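You operate a simulated robot arm through the tools that you are given. There is no shell and no other tool. Be economical: measure what you need, move in short steps, check, and stop when the job is done.

You run a simulated two-armed robot. Do the job below in one go: nothing can be reset, and whatever is moved stays where it is left.

JOB
Carry the teal tray with both arms and set it on the top of the short workbench.

Only the result counts: the job must be done as asked and must still hold three seconds after the hand-in. Knocking over, shifting, dropping, spilling or breaking anything else fails it.

ROBOT AND FRAMES
Two 6-joint arms with two-finger parallel grippers on one trunk, on a base that drives. Base frame: it is fixed to the floor where the robot stands at the start and does not move with it; the origin is under the middle of the robot, x ahead of it, y to its left, z up. Units: m, rad, N and s.
The left shoulder is at the start at [0.06, 0.187, 1.097], the right one opposite. With the tool pointing down near the work surface each hand reaches from about 0.26 to 0.62 m from the robot's upright axis, wherever it stands, measured 20 degrees to its own side. Places, roughly: short workbench [-1.5, 0, 0.9]. Payload 1.57 kg a hand.
The TCP of each hand is the grasp point between the finger pads, 0.03 m short of the fingertips. In the tool frame z runs along the fingers and y along their closing line. The gripper opens to 0.11 m. The fingers are 0.024 m wide and 0.012 m thick; the gripper's body (0.048 by 0.112 m) begins 0.078 m behind the TCP.
Orientation is told as [roll, pitch, yaw] about the base's x, y, z axes, in that order, counted from this pose: with the fingers straight down and closing along the base's y, the tool's x points along the base's -x, its y along +y and its z along -z.

CONTROLS
- The arms move only by the tool servo_tool. It takes "left_moves", "right_moves" or both (then of equal length, played together; a hand with none holds still); each is a list of rows, each an object of numbers (a shift or turn left out is 0, a gripper value left out holds the last): "ax", "ay", "az": the turn, a rotation vector about the base's x, y, z in units of 45 degrees (1.0 is 45 degrees); "x", "y", "z": the shift along the base's x, y, z in units of 300 mm (1.0 is 300 mm); "gripper": the gripper command, from -1 (fully open) to 1 (shut), values between in proportion. In form: [{"ax": .., "ay": .., "az": .., "x": .., "y": .., "z": .., "gripper": ..}, ...]. A call has 1 to 20 rows; each row is the pose to reach, as a shift and turn from the pose commanded when the call began. A call with a number of a shift or a turn outside -1 to 1 is refused whole. A row lasts 0.2 s, in which the tool goes at most 0.05 m and 0.15 rad; a call with a longer step from one row to the next is refused whole, and so is a gripper value outside its range. Where a pose cannot be reached the arm comes as near as it can. A force on the tool above 40 N (or 10 N above the force at the start of the call, whichever is more), or a blocked arm, ends the call early, and 0.2 s more pass. Each finger travels about 0.153 m/s and halts on what it meets, pressing with about 36 N; the grip force reading is that of the motor and also rises with nothing between the fingers. The clock runs only during rows and for 0.2 s after the last one: add rows that repeat a pose to give the fingers time. It gives the time, the measured TCP pose, the force on the tool (base axes), the opening and the grip force at its end, in the units of the frame above (readings bear some noise), with the torque about the TCP (base axes, N m) and any sound that the robot's microphone picked up.
- Cameras (640 x 400 px; columns grow to the right, rows downward): "scene" is now at [0.0106, -0.0094, 1.6284]; the picture's right is [-0.14, -0.99, 0.00], its down [-0.82, 0.11, -0.55] and it looks along [0.55, -0.08, -0.83] (base axes); focal length 267 px, centre (320, 200). "left" rides on the left gripper at [0.07, -0.016, -0.141] in its tool frame; the picture's right is [0.23, 0.97, 0.00], its down [-0.86, 0.20, -0.48] and it looks along [-0.47, 0.11, 0.88] (tool axes); focal length 222 px, centre (320, 200). "right" rides on the right gripper at [0.07, 0.016, -0.141] in its tool frame; the picture's right is [-0.23, 0.97, 0.00], its down [-0.86, -0.20, -0.48] and it looks along [-0.47, -0.11, 0.88] (tool axes); focal length 222 px, centre (320, 200). There is no depth. A picture from a camera that has moved, and an enlarged one, comes with that camera's place and axes in the base frame and with its lens.
- get_image(camera): a new picture of that camera. The clock stands still meanwhile.
- lift_body(by): slides the trunk up (or, below 0, down) by that many m; the arms and the scene camera ride with it, the base frame stays. It gives what a move gives, with no picture.
- drive_base(legs): drives the robot by 1 to 6 legs, each [ahead, left, turn to the left] in m, m and rad, along the robot's own axes; the way and the turn of a leg run together, so that a leg with both is an arc; at most 1.5 m and 3.142 rad a leg. The arms and the cameras ride along, it lands a little off, and it stops where it bumps. It gives what a move gives.
- aim_head(pan, tilt): turns the head with the scene camera to pan (to the left, within 1.501 rad either way) and tilt (down, from -0.506 to 1.204), counted from straight ahead of the robot. It gives what a move gives.
- enlarge(camera, box): a new picture of the part [left, top, right, bottom] of that camera's present view, enlarged. The clock stands still meanwhile.
- close_job(): hands the job in; it is judged then, once.

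Go step by step. Nothing tells you exact positions but the pictures and the camera data: compare them with the known pose of the tool, close in by small moves and look again before you grip or let go. The budget is 120 turns and 108 pictures, counting those below and the enlarged ones. Unless the task says otherwise, let go and move clear before handing in, and close with one line.

The tools are called after "Call:" as name(argument=value, ...) on one line, values as JSON. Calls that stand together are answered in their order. servo_tool: Moves the arms, as the interface text tells. Its arguments: {"type":"object","properties":{"left_moves":{"type":"array"},"right_moves":{"type":"array"}},"required":[]} The other tools are called the same way: lift_body (by) slides the trunk up or down; drive_base (legs) drives the base; aim_head (pan, tilt) turns the head that bears the scene camera; get_image (camera) takes a picture; enlarge (camera, box) takes an enlarged picture of a part of a camera's view; close_job () hands the job in.

At the start:

```text
clock: 0.0
left_tool_pos: [0.4363, 0.0621, 1.0685]
left_orientation: [0.0, -0.002, 0.0]
left_ft_force: [0.7, 1.4, 0.3]
left_ft_torque: [-0.02, -0.01, 0.02]
left_finger_gap: 0.1101
left_finger_force: 0.1
right_tool_pos: [0.3927, -0.2957, 1.0698]
right_orientation: [0.001, -0.001, 0.001]
right_ft_force: [-0.5, 0.7, -0.3]
right_ft_torque: [-0.04, -0.02, -0.02]
right_finger_gap: 0.1101
right_finger_force: 0.0
trunk travel left (down, up): [-0.725, 0.265]
robot x, y, heading: [0.0016, 0.0026, -0.001]
head pan, tilt: [-0.136, 0.984]
```

scene: 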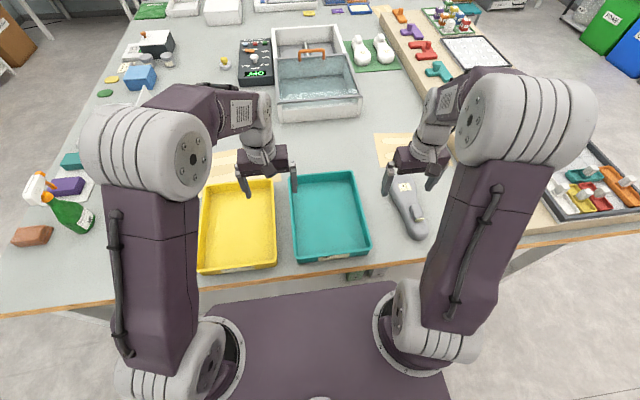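
right: 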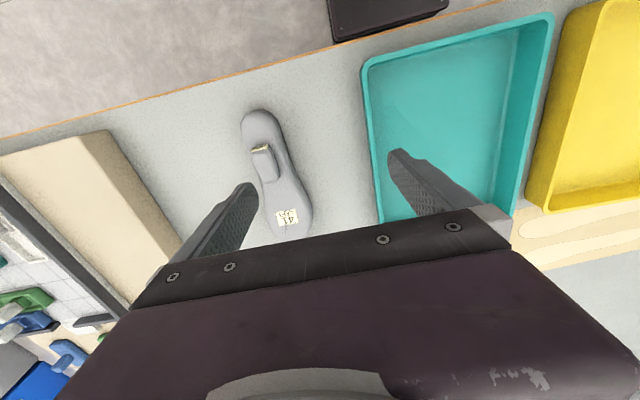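
left: 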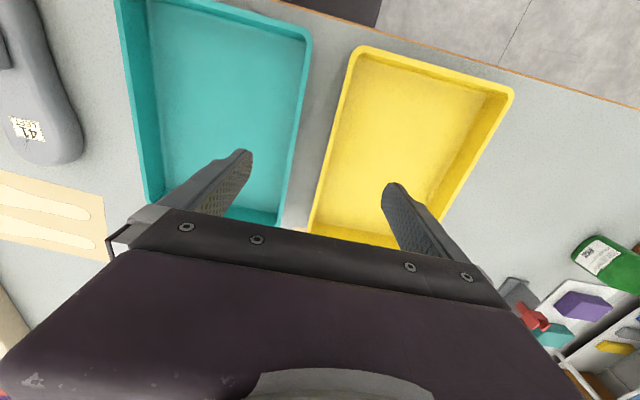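

The teal tray's rim is at about z 0.83, centred near (0.49, -0.10) and turned slightly clockwise. The yellow tray is just left of it and a scanner just right. I'll slide the base right to centre on the tray, then look again.

Call:
drive_base(legs=[[0, -0.104, 0]])

```text
clock: 1.2
left_tool_pos: [0.4376, -0.0407, 1.0691]
left_orientation: [-0.002, 0.0, -0.001]
left_ft_force: [0.4, 0.0, 0.1]
left_ft_torque: [0.02, -0.03, -0.02]
left_finger_gap: 0.1096
left_finger_force: 0.3
right_tool_pos: [0.3936, -0.3978, 1.0701]
right_orientation: [-0.001, 0.0, 0.0]
right_ft_force: [0.2, -0.3, 0.0]
right_ft_torque: [-0.01, -0.01, -0.03]
right_finger_gap: 0.1098
right_finger_force: 0.1
trunk travel left (down, up): [-0.725, 0.265]
robot x, y, heading: [0.0034, -0.1032, 0.001]
head pan, tilt: [-0.136, 0.984]
```

Now I'll move both hands above the middles of the side walls, turned to match the tray, with the fingers half open.

Call:
servo_tool(left_moves=[{"x": 0.032, "y": 0.041, "az": -0.013, "gripper": 0}, {"x": 0.064, "y": 0.082, "az": -0.026}, {"x": 0.095, "y": 0.124, "az": -0.038}, {"x": 0.126, "y": 0.165, "az": -0.051}, {"x": 0.158, "y": 0.206, "az": -0.064}, {"x": 0.158, "y": 0.206, "az": -0.064}], right_moves=[{"x": 0.066, "y": 0.113, "az": -0.013, "gripper": 0}, {"x": 0.132, "y": 0.226, "az": -0.026}, {"x": 0.198, "y": 0.338, "az": -0.038}, {"x": 0.264, "y": 0.451, "az": -0.051}, {"x": 0.33, "y": 0.564, "az": -0.064}, {"x": 0.33, "y": 0.564, "az": -0.064}])

Call:
get_image(camera="left")

Call:
get_image(camera="right")

Call:
get_image(camera="scene")

```text
clock: 2.6
left_tool_pos: [0.4843, 0.02, 1.0694]
left_orientation: [-0.001, 0.0, -0.051]
left_ft_force: [-0.8, -0.6, 0.1]
left_ft_torque: [-0.02, 0.01, -0.01]
left_finger_gap: 0.0551
left_finger_force: 0.0
right_tool_pos: [0.4923, -0.2314, 1.0698]
right_orientation: [-0.001, -0.001, -0.049]
right_ft_force: [-0.5, 0.9, 0.5]
right_ft_torque: [0.01, -0.03, 0.0]
right_finger_gap: 0.055
right_finger_force: 0.2
trunk travel left (down, up): [-0.725, 0.265]
robot x, y, heading: [0.0017, -0.1026, -0.0]
head pan, tilt: [-0.136, 0.984]
```

```text
104 pictures are left
camera left: at [0.4137, 0.0058, 1.2107], right [-0.18, 0.98, 0.0], down [0.86, 0.16, 0.48], along [0.47, 0.09, -0.88], focal length 222 px, centre (320, 200)
```

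left: 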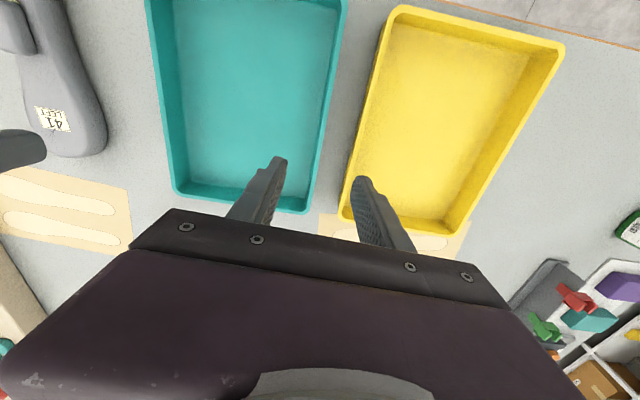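

```text
103 pictures are left
camera right: at [0.4239, -0.2109, 1.2112], right [0.28, 0.96, 0.0], down [0.84, -0.24, 0.48], along [0.46, -0.13, -0.88], focal length 222 px, centre (320, 200)
```

right: 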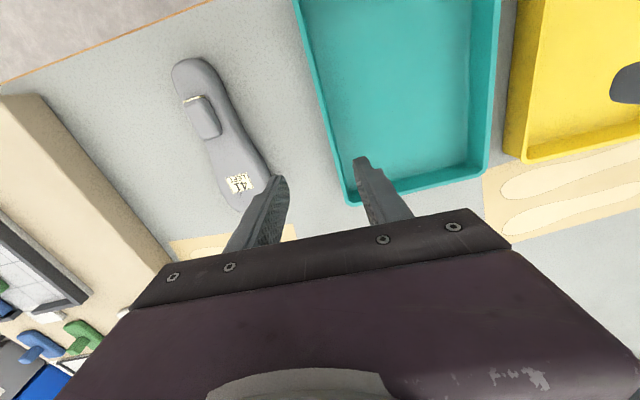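

```text
102 pictures are left
camera scene: at [0.0098, -0.1143, 1.6284], right [-0.14, -0.99, 0.0], down [-0.82, 0.11, -0.55], along [0.55, -0.07, -0.83], focal length 267 px, centre (320, 200)
```

scene: 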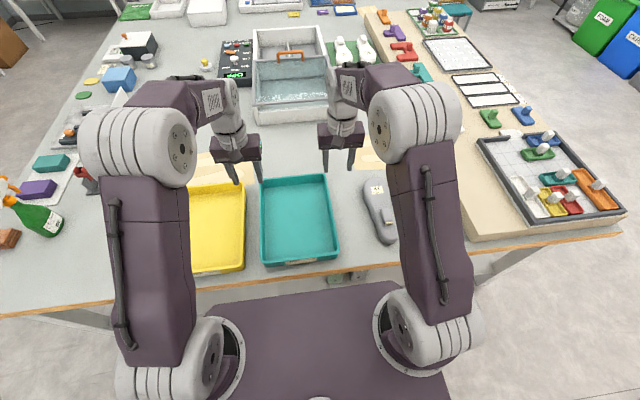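

The refined estimate puts the tray square to the base axes, spanning x 0.32–0.635 and y -0.217 to 0.025, with the rim at about z 0.85. I'll straighten the hands, centre them on the walls and go down to just above the rim.

Call:
servo_tool(left_moves=[{"x": -0.02, "y": 0.004, "z": -0.1, "az": 0.064}, {"x": -0.02, "y": 0.004, "z": -0.22, "az": 0.064}, {"x": -0.02, "y": 0.004, "z": -0.34, "az": 0.064}, {"x": -0.02, "y": 0.004, "z": -0.46, "az": 0.064}, {"x": -0.02, "y": 0.004, "z": -0.58, "az": 0.064}, {"x": -0.02, "y": 0.004, "z": -0.61, "az": 0.064}], right_moves=[{"x": -0.047, "y": 0.061, "z": -0.1, "az": 0.064}, {"x": -0.047, "y": 0.061, "z": -0.22, "az": 0.064}, {"x": -0.047, "y": 0.061, "z": -0.34, "az": 0.064}, {"x": -0.047, "y": 0.061, "z": -0.46, "az": 0.064}, {"x": -0.047, "y": 0.061, "z": -0.58, "az": 0.064}, {"x": -0.047, "y": 0.061, "z": -0.61, "az": 0.064}])

Call:
get_image(camera="left")

Call:
get_image(camera="right")

Call:
enlarge(camera="scene", box=[160, 100, 420, 300])

```text
clock: 4.0
left_tool_pos: [0.4787, 0.0209, 0.8867]
left_orientation: [0.0, -0.001, 0.0]
left_ft_force: [-1.5, 0.3, 0.6]
left_ft_torque: [0.01, 0.04, 0.0]
left_finger_gap: 0.0551
left_finger_force: 0.0
right_tool_pos: [0.4785, -0.2111, 0.8871]
right_orientation: [0.0, 0.0, 0.002]
right_ft_force: [0.2, 0.7, -0.3]
right_ft_torque: [-0.02, 0.02, 0.0]
right_finger_gap: 0.055
right_finger_force: 0.1
trunk travel left (down, up): [-0.725, 0.265]
robot x, y, heading: [-0.005, -0.1021, -0.001]
head pan, tilt: [-0.136, 0.984]
```

```text
101 pictures are left
camera left: at [0.4089, 0.0044, 1.0269], right [-0.23, 0.97, 0.0], down [0.85, 0.2, 0.48], along [0.47, 0.11, -0.88], focal length 222 px, centre (320, 200)
```

left: 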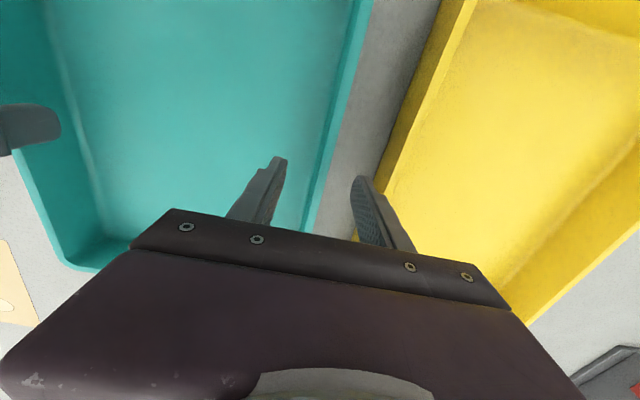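

```text
100 pictures are left
camera right: at [0.4091, -0.1953, 1.0277], right [0.23, 0.97, 0.0], down [0.85, -0.2, 0.48], along [0.47, -0.11, -0.88], focal length 222 px, centre (320, 200)
```

right: 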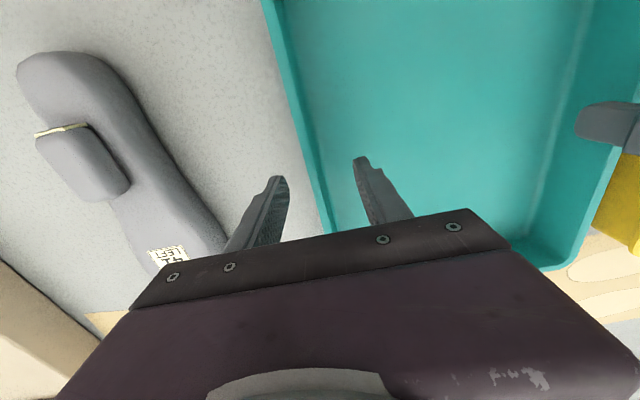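

```text
2.00 times, centred on (290, 200) of scene
camera zoom: at [0.0103, -0.1128, 1.6284], right [-0.14, -0.99, 0.0], down [-0.82, 0.11, -0.55], along [0.55, -0.08, -0.83], focal length 534 px, centre (380, 200)
```

zoom: 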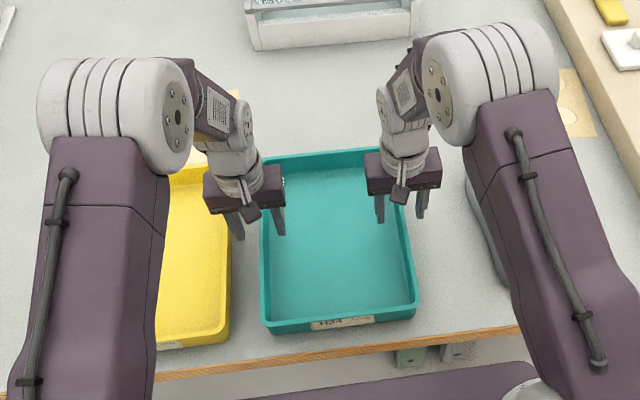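

The walls centre at about y 0.022 and y -0.217, so the right hand needs a small shift of 6 mm. Then I'll go down so the fingers straddle the walls.

Call:
servo_tool(left_moves=[{"y": 0.003}, {"y": 0.003, "z": -0.07}, {"y": 0.003, "z": -0.14}, {"y": 0.003, "z": -0.14}], right_moves=[{"y": -0.02}, {"y": -0.02, "z": -0.07}, {"y": -0.02, "z": -0.14}, {"y": -0.02, "z": -0.14}])

Call:
get_image(camera="left")

Call:
get_image(camera="right")

Call:
enlarge(camera="scene", box=[225, 140, 355, 240])

```text
clock: 5.0
left_tool_pos: [0.4776, 0.0215, 0.8437]
left_orientation: [0.001, -0.002, 0.001]
left_ft_force: [-0.8, -0.5, -0.1]
left_ft_torque: [-0.01, -0.03, 0.01]
left_finger_gap: 0.055
left_finger_force: 0.1
right_tool_pos: [0.4794, -0.2181, 0.8437]
right_orientation: [0.001, 0.001, -0.001]
right_ft_force: [0.6, -0.1, 1.3]
right_ft_torque: [-0.03, 0.03, -0.02]
right_finger_gap: 0.0551
right_finger_force: 0.1
trunk travel left (down, up): [-0.725, 0.265]
robot x, y, heading: [-0.0036, -0.1029, 0.006]
head pan, tilt: [-0.136, 0.984]
```

```text
98 pictures are left
camera left: at [0.4085, 0.0047, 0.9855], right [-0.23, 0.97, 0.0], down [0.85, 0.2, 0.48], along [0.47, 0.11, -0.88], focal length 222 px, centre (320, 200)
```

left: 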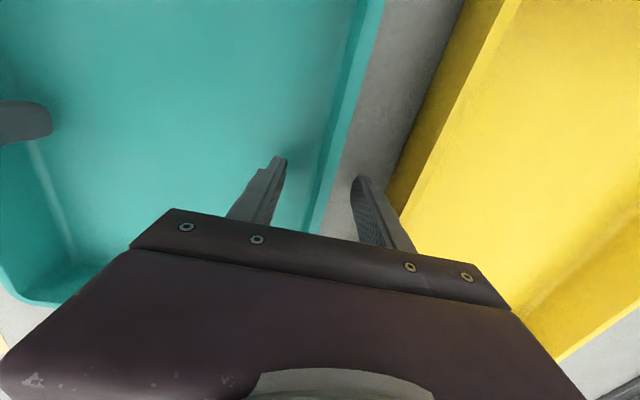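

```text
97 pictures are left
camera right: at [0.4083, -0.2016, 0.9852], right [0.23, 0.97, 0.0], down [0.86, -0.2, 0.48], along [0.47, -0.11, -0.88], focal length 222 px, centre (320, 200)
```

right: 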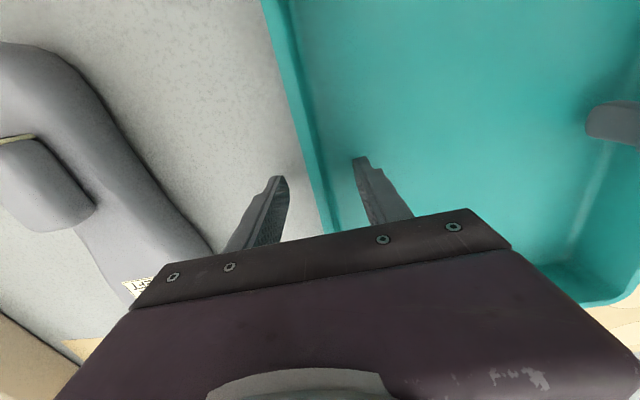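

```text
4.00 times, centred on (290, 190) of scene
camera zoom: at [0.0099, -0.1131, 1.6284], right [-0.14, -0.99, 0.0], down [-0.82, 0.11, -0.55], along [0.55, -0.07, -0.83], focal length 1067 px, centre (440, 240)
```

zoom: 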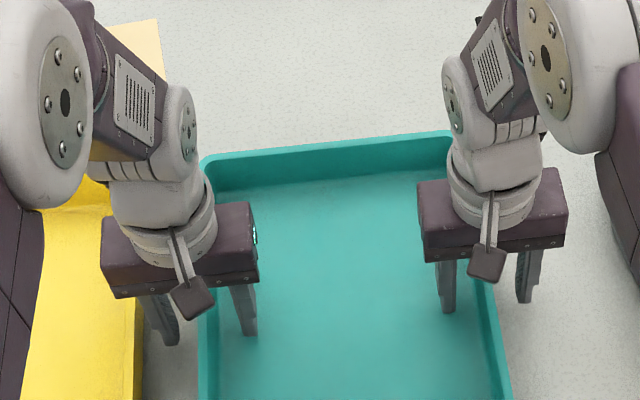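

The fingers now straddle both walls, with the tips about 4 cm below the rim. I'll close both grippers.

Call:
servo_tool(left_moves=[{"gripper": 0.5}, {"gripper": 1}, {"gripper": 1}, {"gripper": 1}], right_moves=[{"gripper": 0.5}, {"gripper": 1}, {"gripper": 1}, {"gripper": 1}])

Call:
get_image(camera="left")

Call:
get_image(camera="right")

```text
clock: 6.1
left_tool_pos: [0.4794, 0.0199, 0.8435]
left_orientation: [-0.002, -0.001, -0.001]
left_ft_force: [-0.8, -3.1, 0.0]
left_ft_torque: [0.26, -0.02, -0.03]
left_finger_gap: 0.0039
left_finger_force: 24.4
right_tool_pos: [0.4802, -0.2155, 0.845]
right_orientation: [0.003, 0.0, 0.001]
right_ft_force: [0.3, 2.9, 0.0]
right_ft_torque: [-0.23, 0.0, -0.14]
right_finger_gap: 0.0038
right_finger_force: 24.5
trunk travel left (down, up): [-0.725, 0.265]
robot x, y, heading: [0.0071, -0.1066, 0.004]
head pan, tilt: [-0.136, 0.984]
stopped in row 4 (left hand): the force on the tool passed its limit (the readings are from after the stop); the commanded pose is now the measured one
```

```text
95 pictures are left
camera left: at [0.4092, 0.0034, 0.9854], right [-0.23, 0.97, 0.0], down [0.85, 0.2, 0.48], along [0.47, 0.11, -0.88], focal length 222 px, centre (320, 200)
```

left: 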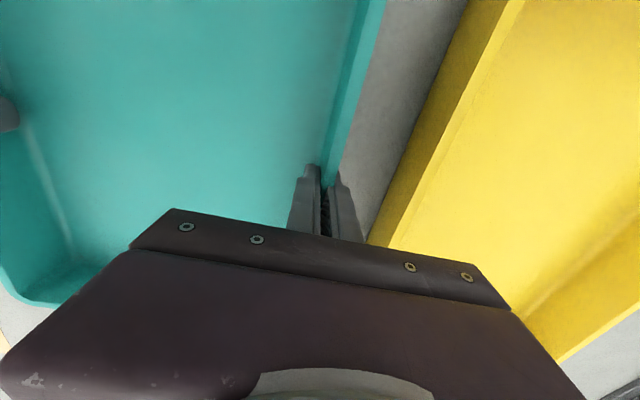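

```text
94 pictures are left
camera right: at [0.4092, -0.2, 0.9853], right [0.23, 0.97, 0.0], down [0.85, -0.2, 0.48], along [0.47, -0.11, -0.88], focal length 222 px, centre (320, 200)
```

right: 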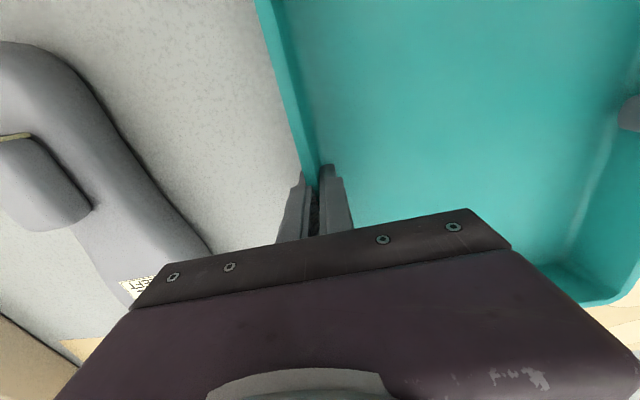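

Both hands grip walls about 4 mm thick. I'll lift a little and check.

Call:
servo_tool(left_moves=[{"z": 0.03}, {"z": 0.08}, {"z": 0.14}, {"z": 0.2}, {"z": 0.2}], right_moves=[{"z": 0.03}, {"z": 0.08}, {"z": 0.14}, {"z": 0.2}, {"z": 0.2}])

Call:
get_image(camera="scene")

```text
clock: 7.3
left_tool_pos: [0.4805, 0.0206, 0.9041]
left_orientation: [-0.001, -0.001, 0.0]
left_ft_force: [-0.2, 2.3, -2.1]
left_ft_torque: [0.12, 0.12, -0.05]
left_finger_gap: 0.0035
left_finger_force: 24.7
right_tool_pos: [0.4796, -0.216, 0.9047]
right_orientation: [0.002, -0.002, -0.001]
right_ft_force: [0.2, -3.0, -0.3]
right_ft_torque: [-0.08, -0.11, -0.13]
right_finger_gap: 0.0038
right_finger_force: 23.9
trunk travel left (down, up): [-0.725, 0.265]
robot x, y, heading: [0.0019, -0.1042, -0.001]
head pan, tilt: [-0.136, 0.984]
```

```text
93 pictures are left
camera scene: at [0.0117, -0.113, 1.6283], right [-0.14, -0.99, 0.0], down [-0.83, 0.11, -0.55], along [0.55, -0.08, -0.83], focal length 267 px, centre (320, 200)
```

scene: 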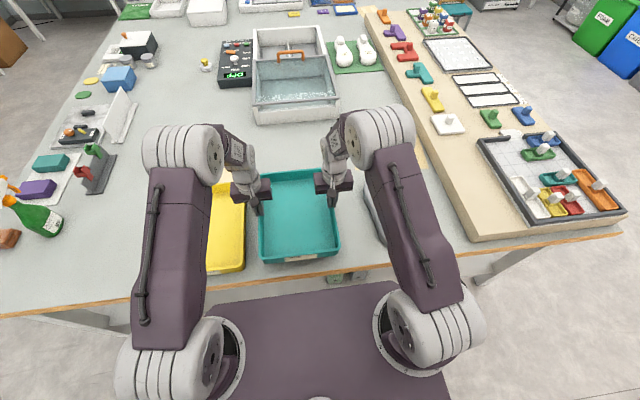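

The tray is lifted and held. I'll raise the trunk for clearance and pan the head to see the sides and behind.

Call:
lift_body(by=0.2)

Call:
aim_head(pan=1.5, tilt=0.5)

Call:
get_image(camera="scene")

Call:
aim_head(pan=-1.5, tilt=0.5)

Call:
get_image(camera="scene")

```text
clock: 9.5
left_tool_pos: [0.4791, 0.0206, 1.1036]
left_orientation: [-0.002, -0.002, 0.0]
left_ft_force: [-1.1, 9.8, -2.0]
left_ft_torque: [0.25, -0.02, -0.08]
left_finger_gap: 0.0034
left_finger_force: 25.3
right_tool_pos: [0.4788, -0.2155, 1.1055]
right_orientation: [0.002, -0.002, 0.0]
right_ft_force: [1.0, -9.6, -1.0]
right_ft_torque: [-0.2, 0.03, -0.11]
right_finger_gap: 0.0035
right_finger_force: 24.1
trunk travel left (down, up): [-0.925, 0.065]
robot x, y, heading: [-0.0041, -0.101, -0.002]
head pan, tilt: [-0.136, 0.984]
```

```text
clock: 11.2
left_tool_pos: [0.4786, 0.0202, 1.1039]
left_orientation: [-0.002, -0.004, -0.001]
left_ft_force: [-0.5, 12.1, -1.2]
left_ft_torque: [0.38, 0.02, -0.1]
left_finger_gap: 0.0036
left_finger_force: 24.3
right_tool_pos: [0.4794, -0.2158, 1.1051]
right_orientation: [0.002, -0.002, 0.0]
right_ft_force: [1.4, -12.5, -1.2]
right_ft_torque: [-0.32, -0.04, -0.12]
right_finger_gap: 0.0036
right_finger_force: 24.7
trunk travel left (down, up): [-0.925, 0.065]
robot x, y, heading: [0.0022, -0.1051, 0.001]
head pan, tilt: [1.499, 0.499]
```

```text
92 pictures are left
camera scene: at [-0.0523, -0.0127, 1.8683], right [1.0, -0.07, 0.0], down [-0.03, -0.48, -0.88], along [0.06, 0.88, -0.48], focal length 267 px, centre (320, 200)
```

scene: 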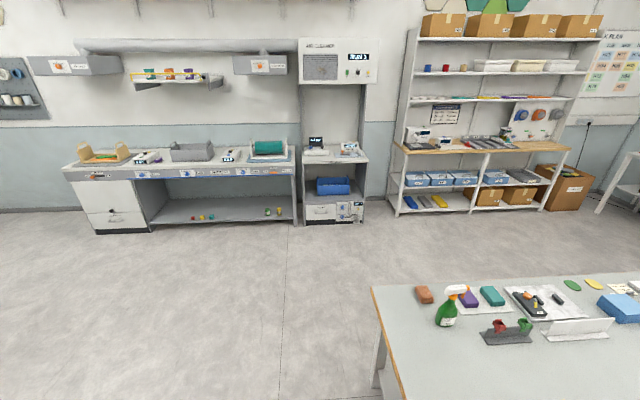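

```text
clock: 13.8
left_tool_pos: [0.48, 0.0192, 1.1032]
left_orientation: [-0.001, -0.001, 0.0]
left_ft_force: [-0.4, 14.8, -0.9]
left_ft_torque: [0.42, 0.04, -0.06]
left_finger_gap: 0.0037
left_finger_force: 24.1
right_tool_pos: [0.479, -0.2166, 1.1047]
right_orientation: [0.004, -0.002, -0.001]
right_ft_force: [0.7, -14.3, -0.7]
right_ft_torque: [-0.36, 0.0, -0.1]
right_finger_gap: 0.0037
right_finger_force: 24.6
trunk travel left (down, up): [-0.925, 0.065]
robot x, y, heading: [-0.0024, -0.1045, 0.005]
head pan, tilt: [-1.499, 0.499]
```

```text
91 pictures are left
camera scene: at [-0.0522, -0.1942, 1.8683], right [-1.0, -0.07, 0.0], down [-0.03, 0.48, -0.88], along [0.06, -0.88, -0.48], focal length 267 px, centre (320, 200)
```

scene: 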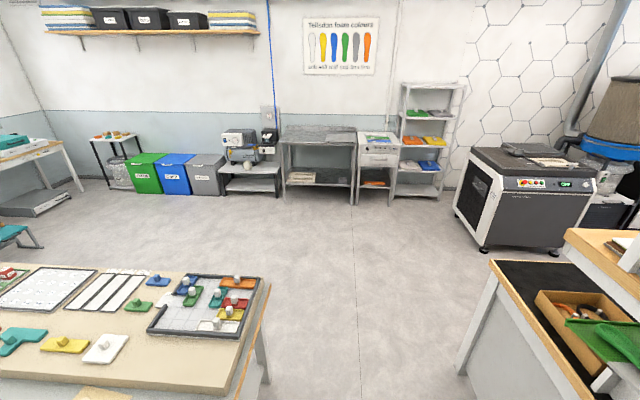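

The tray is secure but the two hands are squeezing it a bit more over time. I'll ease the hands 2 mm apart, then back off.

Call:
servo_tool(left_moves=[{"y": 0.007}, {"y": 0.007}], right_moves=[{"y": -0.007}, {"y": -0.007}])

```text
clock: 14.3
left_tool_pos: [0.4783, 0.0205, 1.1044]
left_orientation: [-0.006, -0.004, 0.0]
left_ft_force: [-0.6, -21.5, -0.9]
left_ft_torque: [-0.46, -0.05, -0.06]
left_finger_gap: 0.0038
left_finger_force: 24.8
right_tool_pos: [0.4793, -0.2155, 1.1047]
right_orientation: [0.004, -0.002, 0.002]
right_ft_force: [0.8, 21.4, -0.3]
right_ft_torque: [0.53, 0.04, -0.1]
right_finger_gap: 0.0034
right_finger_force: 24.3
trunk travel left (down, up): [-0.925, 0.065]
robot x, y, heading: [-0.0042, -0.1063, 0.001]
head pan, tilt: [-1.499, 0.499]
```

The sign was right, but that went slightly too far, so I'll take half of it back.

Call:
servo_tool(left_moves=[{"y": -0.003}], right_moves=[{"y": 0.003}])

Call:
drive_base(legs=[[-0.15, 0, 0]])

Call:
aim_head(pan=0, tilt=0.7)

Call:
get_image(camera="scene")

```text
clock: 14.8
left_tool_pos: [0.4788, 0.02, 1.1038]
left_orientation: [-0.004, 0.0, 0.001]
left_ft_force: [-1.5, -28.4, -1.2]
left_ft_torque: [-0.6, -0.1, -0.06]
left_finger_gap: 0.0034
left_finger_force: 24.3
right_tool_pos: [0.4795, -0.2162, 1.1052]
right_orientation: [0.004, -0.004, 0.0]
right_ft_force: [1.5, 28.5, -0.4]
right_ft_torque: [0.68, 0.16, -0.13]
right_finger_gap: 0.0037
right_finger_force: 24.6
trunk travel left (down, up): [-0.925, 0.065]
robot x, y, heading: [0.0005, -0.1035, -0.001]
head pan, tilt: [-1.499, 0.499]
```

```text
clock: 16.1
left_tool_pos: [0.3317, 0.0204, 1.1023]
left_orientation: [-0.004, 0.002, 0.0]
left_ft_force: [-1.3, -38.0, -1.5]
left_ft_torque: [-0.83, 0.14, -0.16]
left_finger_gap: 0.0034
left_finger_force: 24.7
right_tool_pos: [0.3312, -0.2155, 1.1032]
right_orientation: [0.003, 0.002, -0.001]
right_ft_force: [0.9, 37.7, -0.7]
right_ft_torque: [0.95, -0.06, -0.09]
right_finger_gap: 0.0036
right_finger_force: 24.7
trunk travel left (down, up): [-0.925, 0.065]
robot x, y, heading: [-0.1512, -0.1081, 0.002]
head pan, tilt: [-1.499, 0.499]
```

```text
clock: 17.7
left_tool_pos: [0.3286, 0.0202, 1.1039]
left_orientation: [-0.004, -0.001, 0.0]
left_ft_force: [0.1, -5.3, -1.3]
left_ft_torque: [-0.07, 0.07, -0.12]
left_finger_gap: 0.0034
left_finger_force: 24.4
right_tool_pos: [0.3289, -0.2152, 1.1065]
right_orientation: [0.004, -0.002, -0.002]
right_ft_force: [1.2, 6.5, -1.0]
right_ft_torque: [0.15, -0.09, -0.07]
right_finger_gap: 0.0035
right_finger_force: 24.3
trunk travel left (down, up): [-0.925, 0.065]
robot x, y, heading: [-0.1515, -0.1036, 0.001]
head pan, tilt: [0.0, 0.7]
```

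```text
90 pictures are left
camera scene: at [-0.1247, -0.1035, 1.8506], right [0.0, -1.0, 0.0], down [-0.64, 0.0, -0.76], along [0.76, 0.0, -0.64], focal length 267 px, centre (320, 200)
```

scene: 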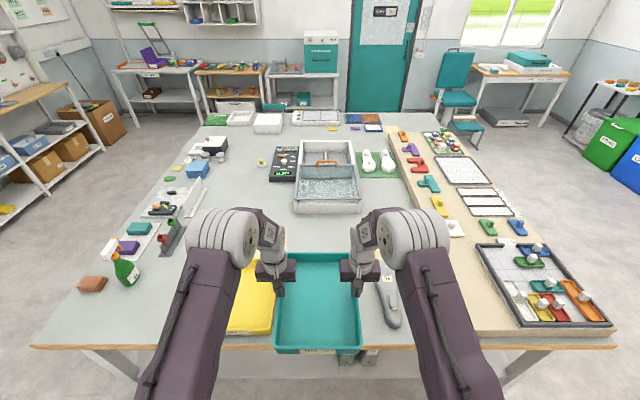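

Force has settled near zero and the tray is level. I'll turn left in two parts and look at the bench.

Call:
drive_base(legs=[[0, 0, 1.0]])

Call:
aim_head(pan=1.5, tilt=0.7)

Call:
get_image(camera="scene")

```text
clock: 20.7
left_tool_pos: [0.0079, 0.3648, 1.1046]
left_orientation: [-0.003, -0.002, 0.992]
left_ft_force: [7.2, -5.7, -1.5]
left_ft_torque: [-0.1, -0.14, -0.14]
left_finger_gap: 0.0035
left_finger_force: 24.8
right_tool_pos: [0.2056, 0.2353, 1.1045]
right_orientation: [0.004, -0.002, 0.991]
right_ft_force: [-7.7, 7.4, -0.2]
right_ft_torque: [0.14, 0.19, -0.08]
right_finger_gap: 0.0038
right_finger_force: 24.5
trunk travel left (down, up): [-0.925, 0.065]
robot x, y, heading: [-0.1485, -0.1025, 0.995]
head pan, tilt: [0.0, 0.7]
```

```text
clock: 22.3
left_tool_pos: [0.0072, 0.3654, 1.1041]
left_orientation: [-0.003, -0.002, 0.993]
left_ft_force: [0.7, -1.6, -0.8]
left_ft_torque: [-0.08, 0.03, -0.17]
left_finger_gap: 0.0036
left_finger_force: 24.0
right_tool_pos: [0.2052, 0.2352, 1.1053]
right_orientation: [0.003, 0.0, 0.992]
right_ft_force: [-2.0, 1.2, -1.3]
right_ft_torque: [0.05, 0.03, -0.05]
right_finger_gap: 0.0039
right_finger_force: 24.8
trunk travel left (down, up): [-0.925, 0.065]
robot x, y, heading: [-0.1473, -0.1049, 0.995]
head pan, tilt: [1.499, 0.7]
```

```text
89 pictures are left
camera scene: at [-0.2499, -0.1016, 1.8506], right [0.61, 0.8, 0.0], down [0.51, -0.39, -0.76], along [-0.61, 0.46, -0.64], focal length 267 px, centre (320, 200)
```

scene: 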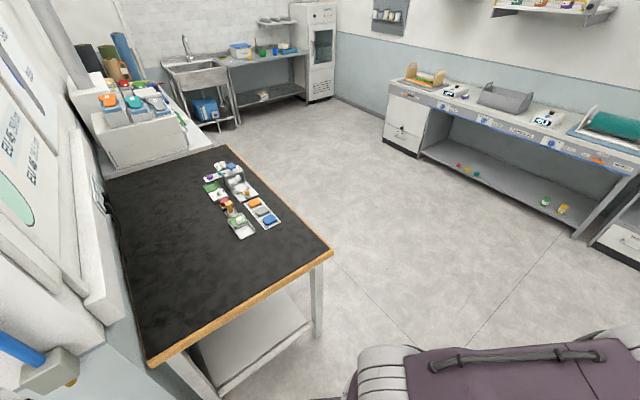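

The short bench is the dark-topped one, at roughly x -0.83 to -2.1 and y -0.36 to 0.40. Its near end looks clear, with small items from about x -1.17 at y above 0.13. I'll turn the rest of the way and look straight at it.

Call:
drive_base(legs=[[0, 0, 2.147]])

Call:
aim_head(pan=0, tilt=0.7)

Call:
get_image(camera="scene")

```text
clock: 27.8
left_tool_pos: [-0.6305, -0.222, 1.1034]
left_orientation: [-0.003, -0.004, 3.127]
left_ft_force: [0.1, 3.6, -1.2]
left_ft_torque: [-0.01, -0.04, -0.12]
left_finger_gap: 0.0032
left_finger_force: 24.5
right_tool_pos: [-0.6275, 0.0154, 1.1044]
right_orientation: [0.003, -0.001, 3.127]
right_ft_force: [-0.8, -4.1, -1.5]
right_ft_torque: [-0.06, 0.0, -0.09]
right_finger_gap: 0.0036
right_finger_force: 24.8
trunk travel left (down, up): [-0.925, 0.065]
robot x, y, heading: [-0.1496, -0.1073, 3.134]
head pan, tilt: [1.499, 0.7]
```

```text
clock: 29.4
left_tool_pos: [-0.6304, -0.222, 1.1035]
left_orientation: [-0.005, -0.001, 3.131]
left_ft_force: [0.2, 1.5, -1.4]
left_ft_torque: [-0.02, -0.1, -0.1]
left_finger_gap: 0.0037
left_finger_force: 24.8
right_tool_pos: [-0.6281, 0.0135, 1.105]
right_orientation: [0.003, -0.001, 3.128]
right_ft_force: [-0.5, -1.0, -1.6]
right_ft_torque: [-0.02, 0.06, -0.04]
right_finger_gap: 0.0034
right_finger_force: 25.2
trunk travel left (down, up): [-0.925, 0.065]
robot x, y, heading: [-0.1523, -0.1018, 3.132]
head pan, tilt: [0.0, 0.7]
```

```text
88 pictures are left
camera scene: at [-0.1754, -0.1032, 1.8506], right [0.01, 1.0, 0.0], down [0.64, -0.01, -0.76], along [-0.76, 0.01, -0.64], focal length 267 px, centre (320, 200)
```

scene: 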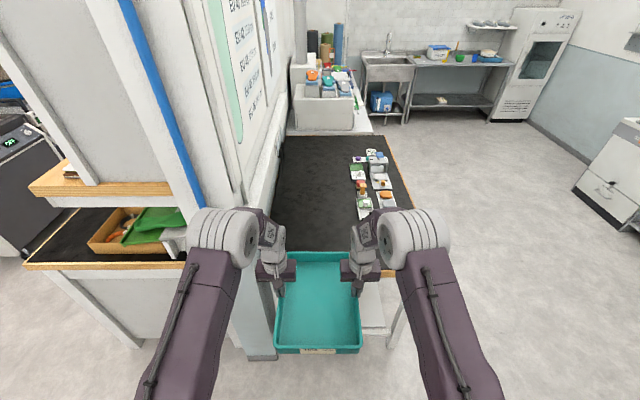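

A tall partition runs along the bench's left side, with its face at about y -0.385. The items start at about x -1.15, y above 0.10. I'll shift right so the left elbow clears the partition, then drive part of the way in and look.

Call:
drive_base(legs=[[0, -0.083, 0.009], [0.2, 0, 0]])

Call:
get_image(camera="scene")

Call:
get_image(camera="left")

```text
clock: 31.6
left_tool_pos: [-0.8236, -0.1434, 1.1064]
left_orientation: [-0.005, -0.006, 3.14]
left_ft_force: [1.1, 0.5, -0.4]
left_ft_torque: [0.0, 0.04, -0.1]
left_finger_gap: 0.0036
left_finger_force: 24.5
right_tool_pos: [-0.8226, 0.0926, 1.1073]
right_orientation: [0.003, -0.004, 3.139]
right_ft_force: [0.2, -1.1, -0.7]
right_ft_torque: [-0.04, 0.03, -0.02]
right_finger_gap: 0.0038
right_finger_force: 24.7
trunk travel left (down, up): [-0.925, 0.065]
robot x, y, heading: [-0.3462, -0.0173, 3.137]
head pan, tilt: [0.0, 0.7]
```

```text
87 pictures are left
camera scene: at [-0.3663, -0.0224, 1.8507], right [0.0, 1.0, 0.0], down [0.64, 0.0, -0.77], along [-0.77, 0.0, -0.64], focal length 267 px, centre (320, 200)
```

scene: 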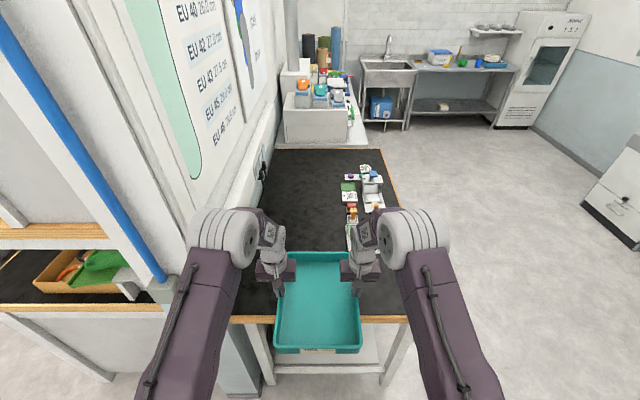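

```text
86 pictures are left
camera left: at [-0.7528, -0.1299, 1.2469], right [0.23, -0.97, -0.01], down [-0.85, -0.2, 0.48], along [-0.47, -0.1, -0.88], focal length 222 px, centre (320, 200)
```

left: 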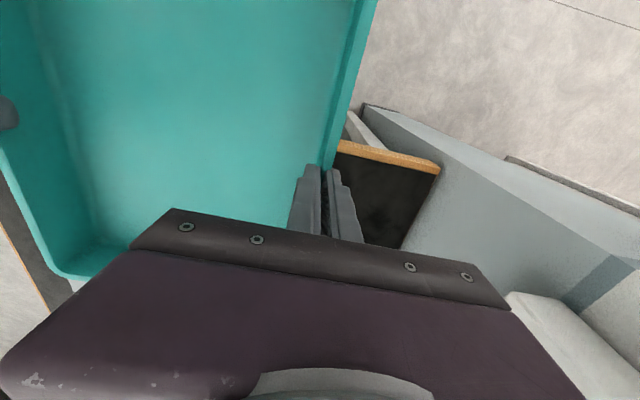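

The bench top is at about z 0.89–0.90 with its front edge at x -0.84, and the way is clear. I'll step a touch right and drive to the final stance.

Call:
drive_base(legs=[[0, -0.02, 0], [0.13, 0, 0]])

Call:
get_image(camera="scene")

```text
clock: 33.3
left_tool_pos: [-0.9533, -0.1241, 1.1054]
left_orientation: [-0.003, -0.003, 3.139]
left_ft_force: [1.5, 1.1, -2.1]
left_ft_torque: [-0.05, -0.08, -0.11]
left_finger_gap: 0.0035
left_finger_force: 25.3
right_tool_pos: [-0.9536, 0.1128, 1.1055]
right_orientation: [0.005, -0.005, 3.139]
right_ft_force: [-0.4, -0.6, -0.4]
right_ft_torque: [-0.03, 0.11, 0.0]
right_finger_gap: 0.0036
right_finger_force: 24.3
trunk travel left (down, up): [-0.925, 0.065]
robot x, y, heading: [-0.4745, 0.0013, 3.139]
head pan, tilt: [0.0, 0.7]
```

```text
85 pictures are left
camera scene: at [-0.4975, 0.001, 1.8507], right [0.0, 1.0, 0.0], down [0.64, 0.0, -0.77], along [-0.77, 0.0, -0.64], focal length 267 px, centre (320, 200)
```

scene: 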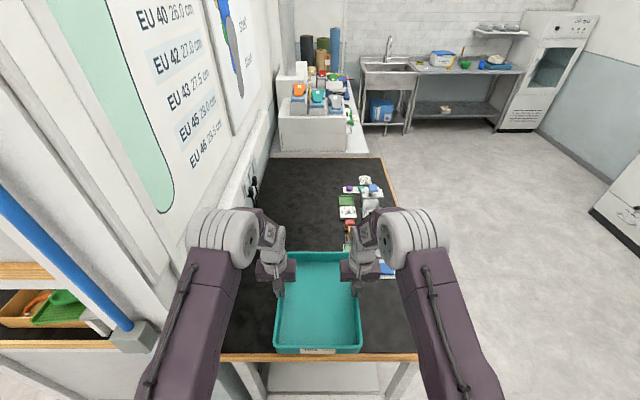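

The stance is good. I'll extend both hands 8 cm forward and 6.5 cm toward -y, still high.

Call:
servo_tool(left_moves=[{"x": -0.03, "y": -0.025}, {"x": -0.09, "y": -0.075}, {"x": -0.15, "y": -0.125}, {"x": -0.21, "y": -0.17}, {"x": -0.267, "y": -0.217}, {"x": -0.267, "y": -0.217}], right_moves=[{"x": -0.03, "y": -0.025}, {"x": -0.09, "y": -0.075}, {"x": -0.15, "y": -0.125}, {"x": -0.21, "y": -0.17}, {"x": -0.267, "y": -0.217}, {"x": -0.267, "y": -0.217}])

Call:
aim_head(pan=0, tilt=0.95)

Call:
get_image(camera="scene")

Call:
get_image(camera="right")

Call:
get_image(camera="left")

```text
clock: 34.7
left_tool_pos: [-1.0356, -0.1886, 1.1039]
left_orientation: [-0.003, -0.001, 3.14]
left_ft_force: [-0.4, 0.9, -1.6]
left_ft_torque: [-0.04, 0.09, -0.06]
left_finger_gap: 0.0037
left_finger_force: 24.8
right_tool_pos: [-1.0349, 0.0467, 1.1048]
right_orientation: [0.004, -0.002, 3.14]
right_ft_force: [0.4, -0.8, -1.3]
right_ft_torque: [-0.02, -0.13, 0.0]
right_finger_gap: 0.0036
right_finger_force: 24.8
trunk travel left (down, up): [-0.925, 0.065]
robot x, y, heading: [-0.476, -0.0021, 3.139]
head pan, tilt: [0.0, 0.7]
```

```text
clock: 35.5
left_tool_pos: [-1.0353, -0.1877, 1.1045]
left_orientation: [-0.003, 0.0, 3.14]
left_ft_force: [0.4, 0.6, -0.9]
left_ft_torque: [-0.09, -0.05, -0.05]
left_finger_gap: 0.0035
left_finger_force: 24.3
right_tool_pos: [-1.0362, 0.047, 1.1049]
right_orientation: [0.003, 0.0, 3.141]
right_ft_force: [-1.0, 1.0, -0.7]
right_ft_torque: [0.01, 0.08, 0.01]
right_finger_gap: 0.0037
right_finger_force: 25.1
trunk travel left (down, up): [-0.925, 0.065]
robot x, y, heading: [-0.4781, -0.0035, 3.139]
head pan, tilt: [0.0, 0.949]
```

```text
84 pictures are left
camera scene: at [-0.4891, 0.0004, 1.8309], right [0.0, 1.0, 0.0], down [0.81, 0.0, -0.58], along [-0.58, 0.0, -0.81], focal length 267 px, centre (320, 200)
```

scene: 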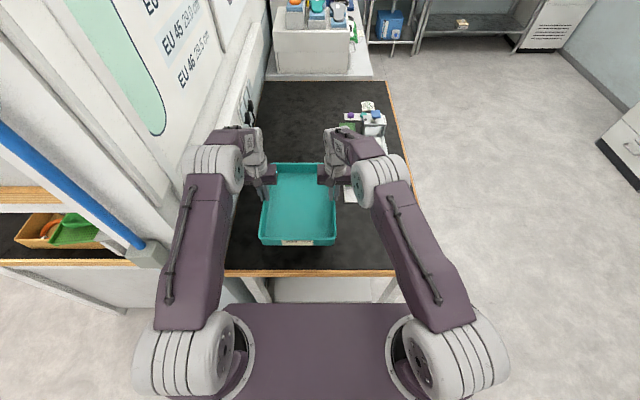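

```text
83 pictures are left
camera right: at [-0.9648, 0.0313, 1.2454], right [-0.23, -0.97, 0.0], down [-0.85, 0.2, 0.48], along [-0.47, 0.11, -0.88], focal length 222 px, centre (320, 200)
```

right: 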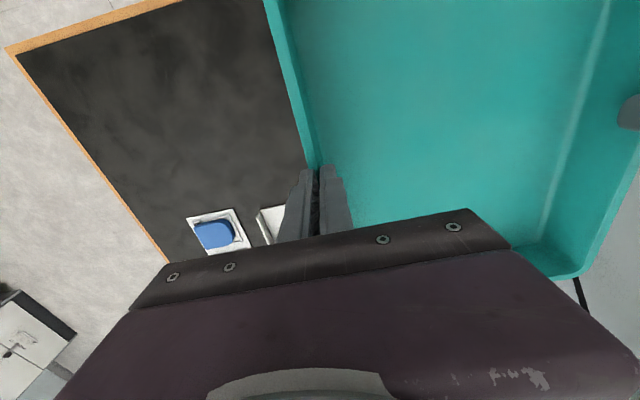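

```text
82 pictures are left
camera left: at [-0.9655, -0.1741, 1.2456], right [0.23, -0.97, 0.0], down [-0.85, -0.2, 0.48], along [-0.47, -0.11, -0.88], focal length 222 px, centre (320, 200)
```

left: 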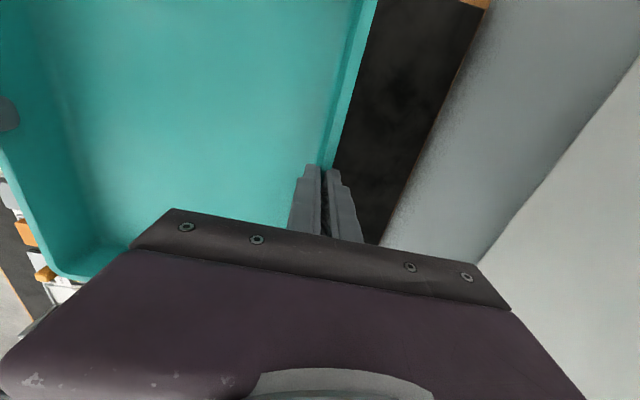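

Tray footprint is clear of the items by about 5 cm and of the partition by 17 cm. I'll lower the trunk 9 cm and look at the remaining height.

Call:
lift_body(by=-0.09)

Call:
get_image(camera="right")

Call:
get_image(camera="scene")

```text
clock: 36.7
left_tool_pos: [-1.0351, -0.1887, 1.0145]
left_orientation: [-0.004, 0.001, 3.139]
left_ft_force: [0.2, -2.5, -1.6]
left_ft_torque: [-0.11, -0.05, -0.08]
left_finger_gap: 0.0036
left_finger_force: 24.5
right_tool_pos: [-1.0342, 0.0476, 1.0142]
right_orientation: [0.003, -0.001, 3.137]
right_ft_force: [-0.9, 1.9, -0.1]
right_ft_torque: [0.02, 0.04, -0.03]
right_finger_gap: 0.0032
right_finger_force: 24.4
trunk travel left (down, up): [-0.835, 0.155]
robot x, y, heading: [-0.4762, -0.0016, 3.143]
head pan, tilt: [0.0, 0.949]
```

```text
81 pictures are left
camera right: at [-0.9648, 0.0311, 1.1554], right [-0.23, -0.97, 0.0], down [-0.85, 0.2, 0.48], along [-0.47, 0.11, -0.88], focal length 222 px, centre (320, 200)
```

right: 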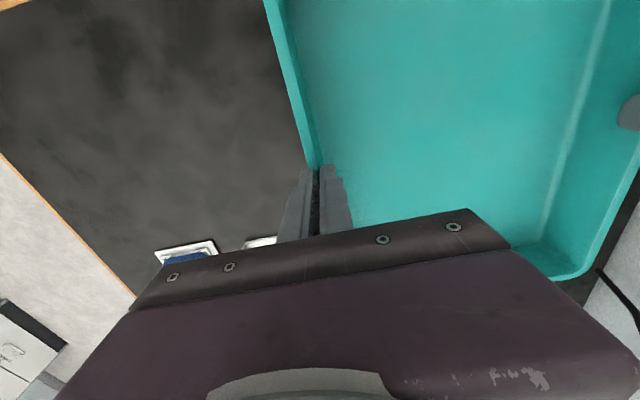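

```text
80 pictures are left
camera scene: at [-0.4892, 0.0001, 1.7408], right [0.0, 1.0, 0.0], down [0.81, 0.0, -0.58], along [-0.58, 0.0, -0.81], focal length 267 px, centre (320, 200)
```

scene: 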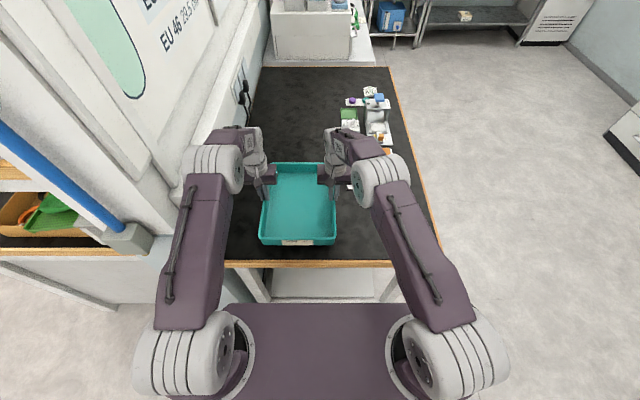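

Now I'll go down slowly with the hands while watching the forces.

Call:
servo_tool(left_moves=[{"z": -0.03}, {"z": -0.07}, {"z": -0.11}, {"z": -0.14}, {"z": -0.16}, {"z": -0.16}], right_moves=[{"z": -0.03}, {"z": -0.07}, {"z": -0.11}, {"z": -0.14}, {"z": -0.16}, {"z": -0.16}])

Call:
enlarge(camera="scene", box=[220, 140, 380, 270])

```text
clock: 38.1
left_tool_pos: [-1.0339, -0.1897, 0.9694]
left_orientation: [-0.005, -0.008, 3.14]
left_ft_force: [-5.3, -3.8, 23.8]
left_ft_torque: [-0.38, 0.25, -0.35]
left_finger_gap: 0.0039
left_finger_force: 24.6
right_tool_pos: [-1.0333, 0.0462, 0.9701]
right_orientation: [0.005, -0.008, 3.141]
right_ft_force: [-5.9, 0.6, 24.3]
right_ft_torque: [0.42, 0.2, -0.04]
right_finger_gap: 0.004
right_finger_force: 24.8
trunk travel left (down, up): [-0.835, 0.155]
robot x, y, heading: [-0.4766, -0.0007, 3.133]
head pan, tilt: [0.0, 0.949]
```

```text
3.08 times, centred on (300, 205) of scene
camera zoom: at [-0.483, 0.0004, 1.7413], right [0.0, 1.0, 0.0], down [0.81, 0.0, -0.58], along [-0.58, 0.0, -0.81], focal length 821 px, centre (382, 185)
```

zoom: 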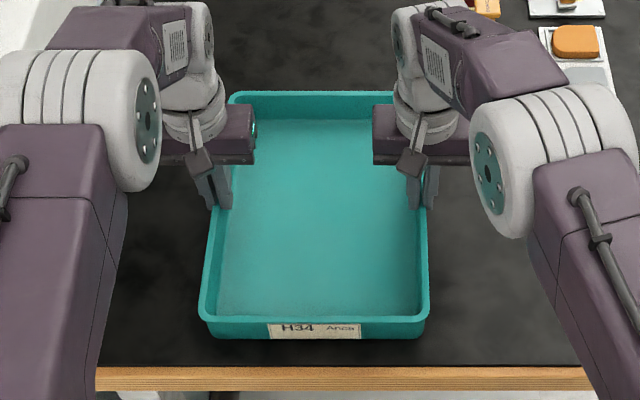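

Contact on both sides at about 24 N, so the tray is resting on the bench. I'll ease off 3 mm and open the fingers gently.

Call:
servo_tool(left_moves=[{"z": 0.01}, {"z": 0.01, "gripper": 0.7}, {"z": 0.01, "gripper": 0.3}, {"z": 0.01, "gripper": 0.1}, {"z": 0.01, "gripper": 0.1}], right_moves=[{"z": 0.01}, {"z": 0.01, "gripper": 0.7}, {"z": 0.01, "gripper": 0.3}, {"z": 0.01, "gripper": 0.1}, {"z": 0.01, "gripper": 0.1}])

Call:
get_image(camera="left")

Call:
get_image(camera="right")

```text
clock: 39.3
left_tool_pos: [-1.0348, -0.189, 0.9683]
left_orientation: [-0.005, 0.0, 3.139]
left_ft_force: [0.5, -0.5, 0.3]
left_ft_torque: [-0.02, 0.02, -0.03]
left_finger_gap: 0.0493
left_finger_force: 0.0
right_tool_pos: [-1.0339, 0.0479, 0.9697]
right_orientation: [0.003, -0.002, 3.14]
right_ft_force: [-1.2, 0.4, 1.2]
right_ft_torque: [0.02, -0.01, 0.02]
right_finger_gap: 0.0493
right_finger_force: 0.1
trunk travel left (down, up): [-0.835, 0.155]
robot x, y, heading: [-0.4754, 0.0011, 3.14]
head pan, tilt: [0.0, 0.949]
```

```text
78 pictures are left
camera left: at [-0.9653, -0.1746, 1.1104], right [0.23, -0.97, 0.0], down [-0.85, -0.2, 0.48], along [-0.47, -0.1, -0.88], focal length 222 px, centre (320, 200)
```

left: 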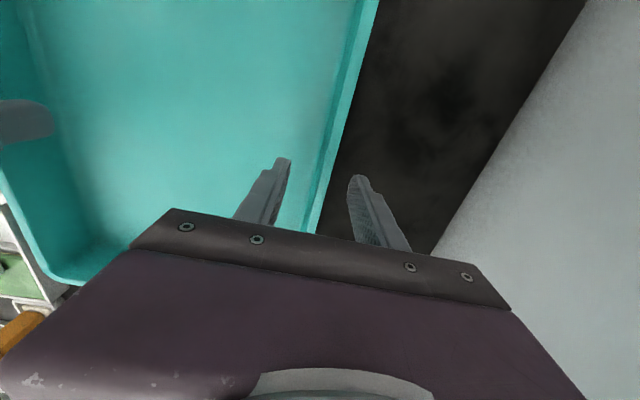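

```text
77 pictures are left
camera right: at [-0.9644, 0.0309, 1.11], right [-0.23, -0.97, 0.0], down [-0.85, 0.2, 0.48], along [-0.47, 0.11, -0.88], focal length 222 px, centre (320, 200)
```

right: 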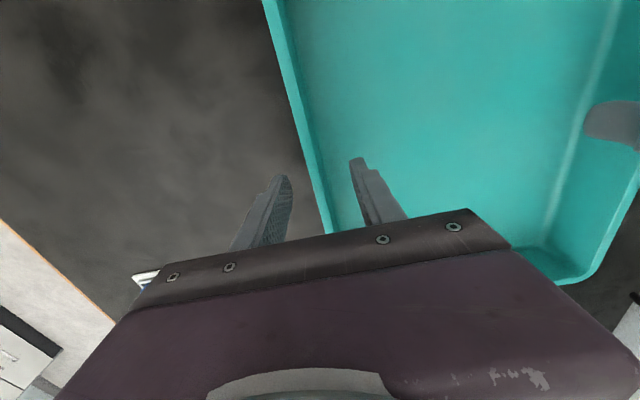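

The tray is released and resting free. I'll raise both hands straight up 14 cm and check.

Call:
servo_tool(left_moves=[{"z": 0.06}, {"z": 0.16}, {"z": 0.27}, {"z": 0.38}, {"z": 0.47}, {"z": 0.47}], right_moves=[{"z": 0.06}, {"z": 0.16}, {"z": 0.27}, {"z": 0.38}, {"z": 0.47}, {"z": 0.47}])

Call:
get_image(camera="scene")

Call:
get_image(camera="right")

```text
clock: 40.7
left_tool_pos: [-1.0355, -0.1888, 1.1096]
left_orientation: [-0.004, -0.001, 3.141]
left_ft_force: [-0.4, 1.3, -0.7]
left_ft_torque: [0.04, 0.0, 0.0]
left_finger_gap: 0.0497
left_finger_force: 0.0
right_tool_pos: [-1.0338, 0.0465, 1.1108]
right_orientation: [0.003, -0.001, 3.138]
right_ft_force: [-0.1, 0.3, -0.7]
right_ft_torque: [0.0, -0.02, -0.02]
right_finger_gap: 0.0494
right_finger_force: 0.0
trunk travel left (down, up): [-0.835, 0.155]
robot x, y, heading: [-0.4762, -0.001, 3.136]
head pan, tilt: [0.0, 0.949]
```

```text
76 pictures are left
camera scene: at [-0.4895, 0.0, 1.7408], right [0.0, 1.0, 0.0], down [0.81, 0.0, -0.58], along [-0.58, 0.0, -0.81], focal length 267 px, centre (320, 200)
```

scene: 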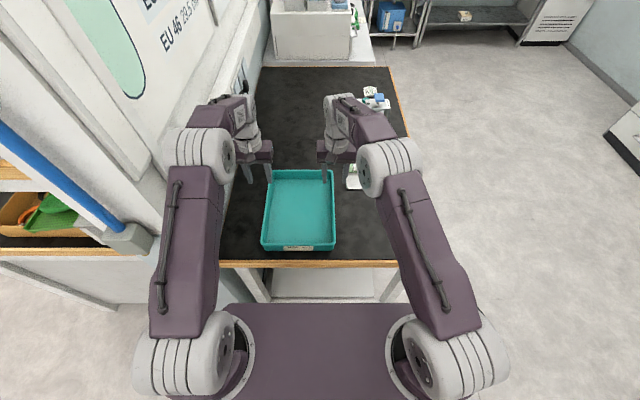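

```text
75 pictures are left
camera right: at [-0.9645, 0.0302, 1.2513], right [-0.23, -0.97, 0.0], down [-0.85, 0.2, 0.48], along [-0.47, 0.11, -0.88], focal length 222 px, centre (320, 200)
```

right: 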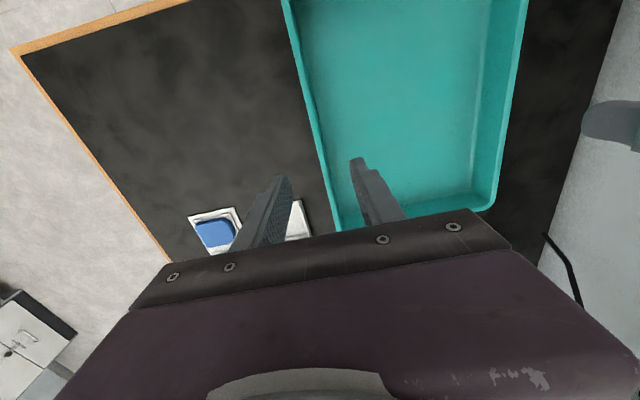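

The teal tray sits flat on the short workbench, clear of the items there, and both hands are free above it.

Call:
close_job()

```text
The job is handed in.
```

I carried the teal tray with both arms and set it flat on top of the short workbench. Both hands let go and moved clear before I handed the job in, and nothing else was touched.
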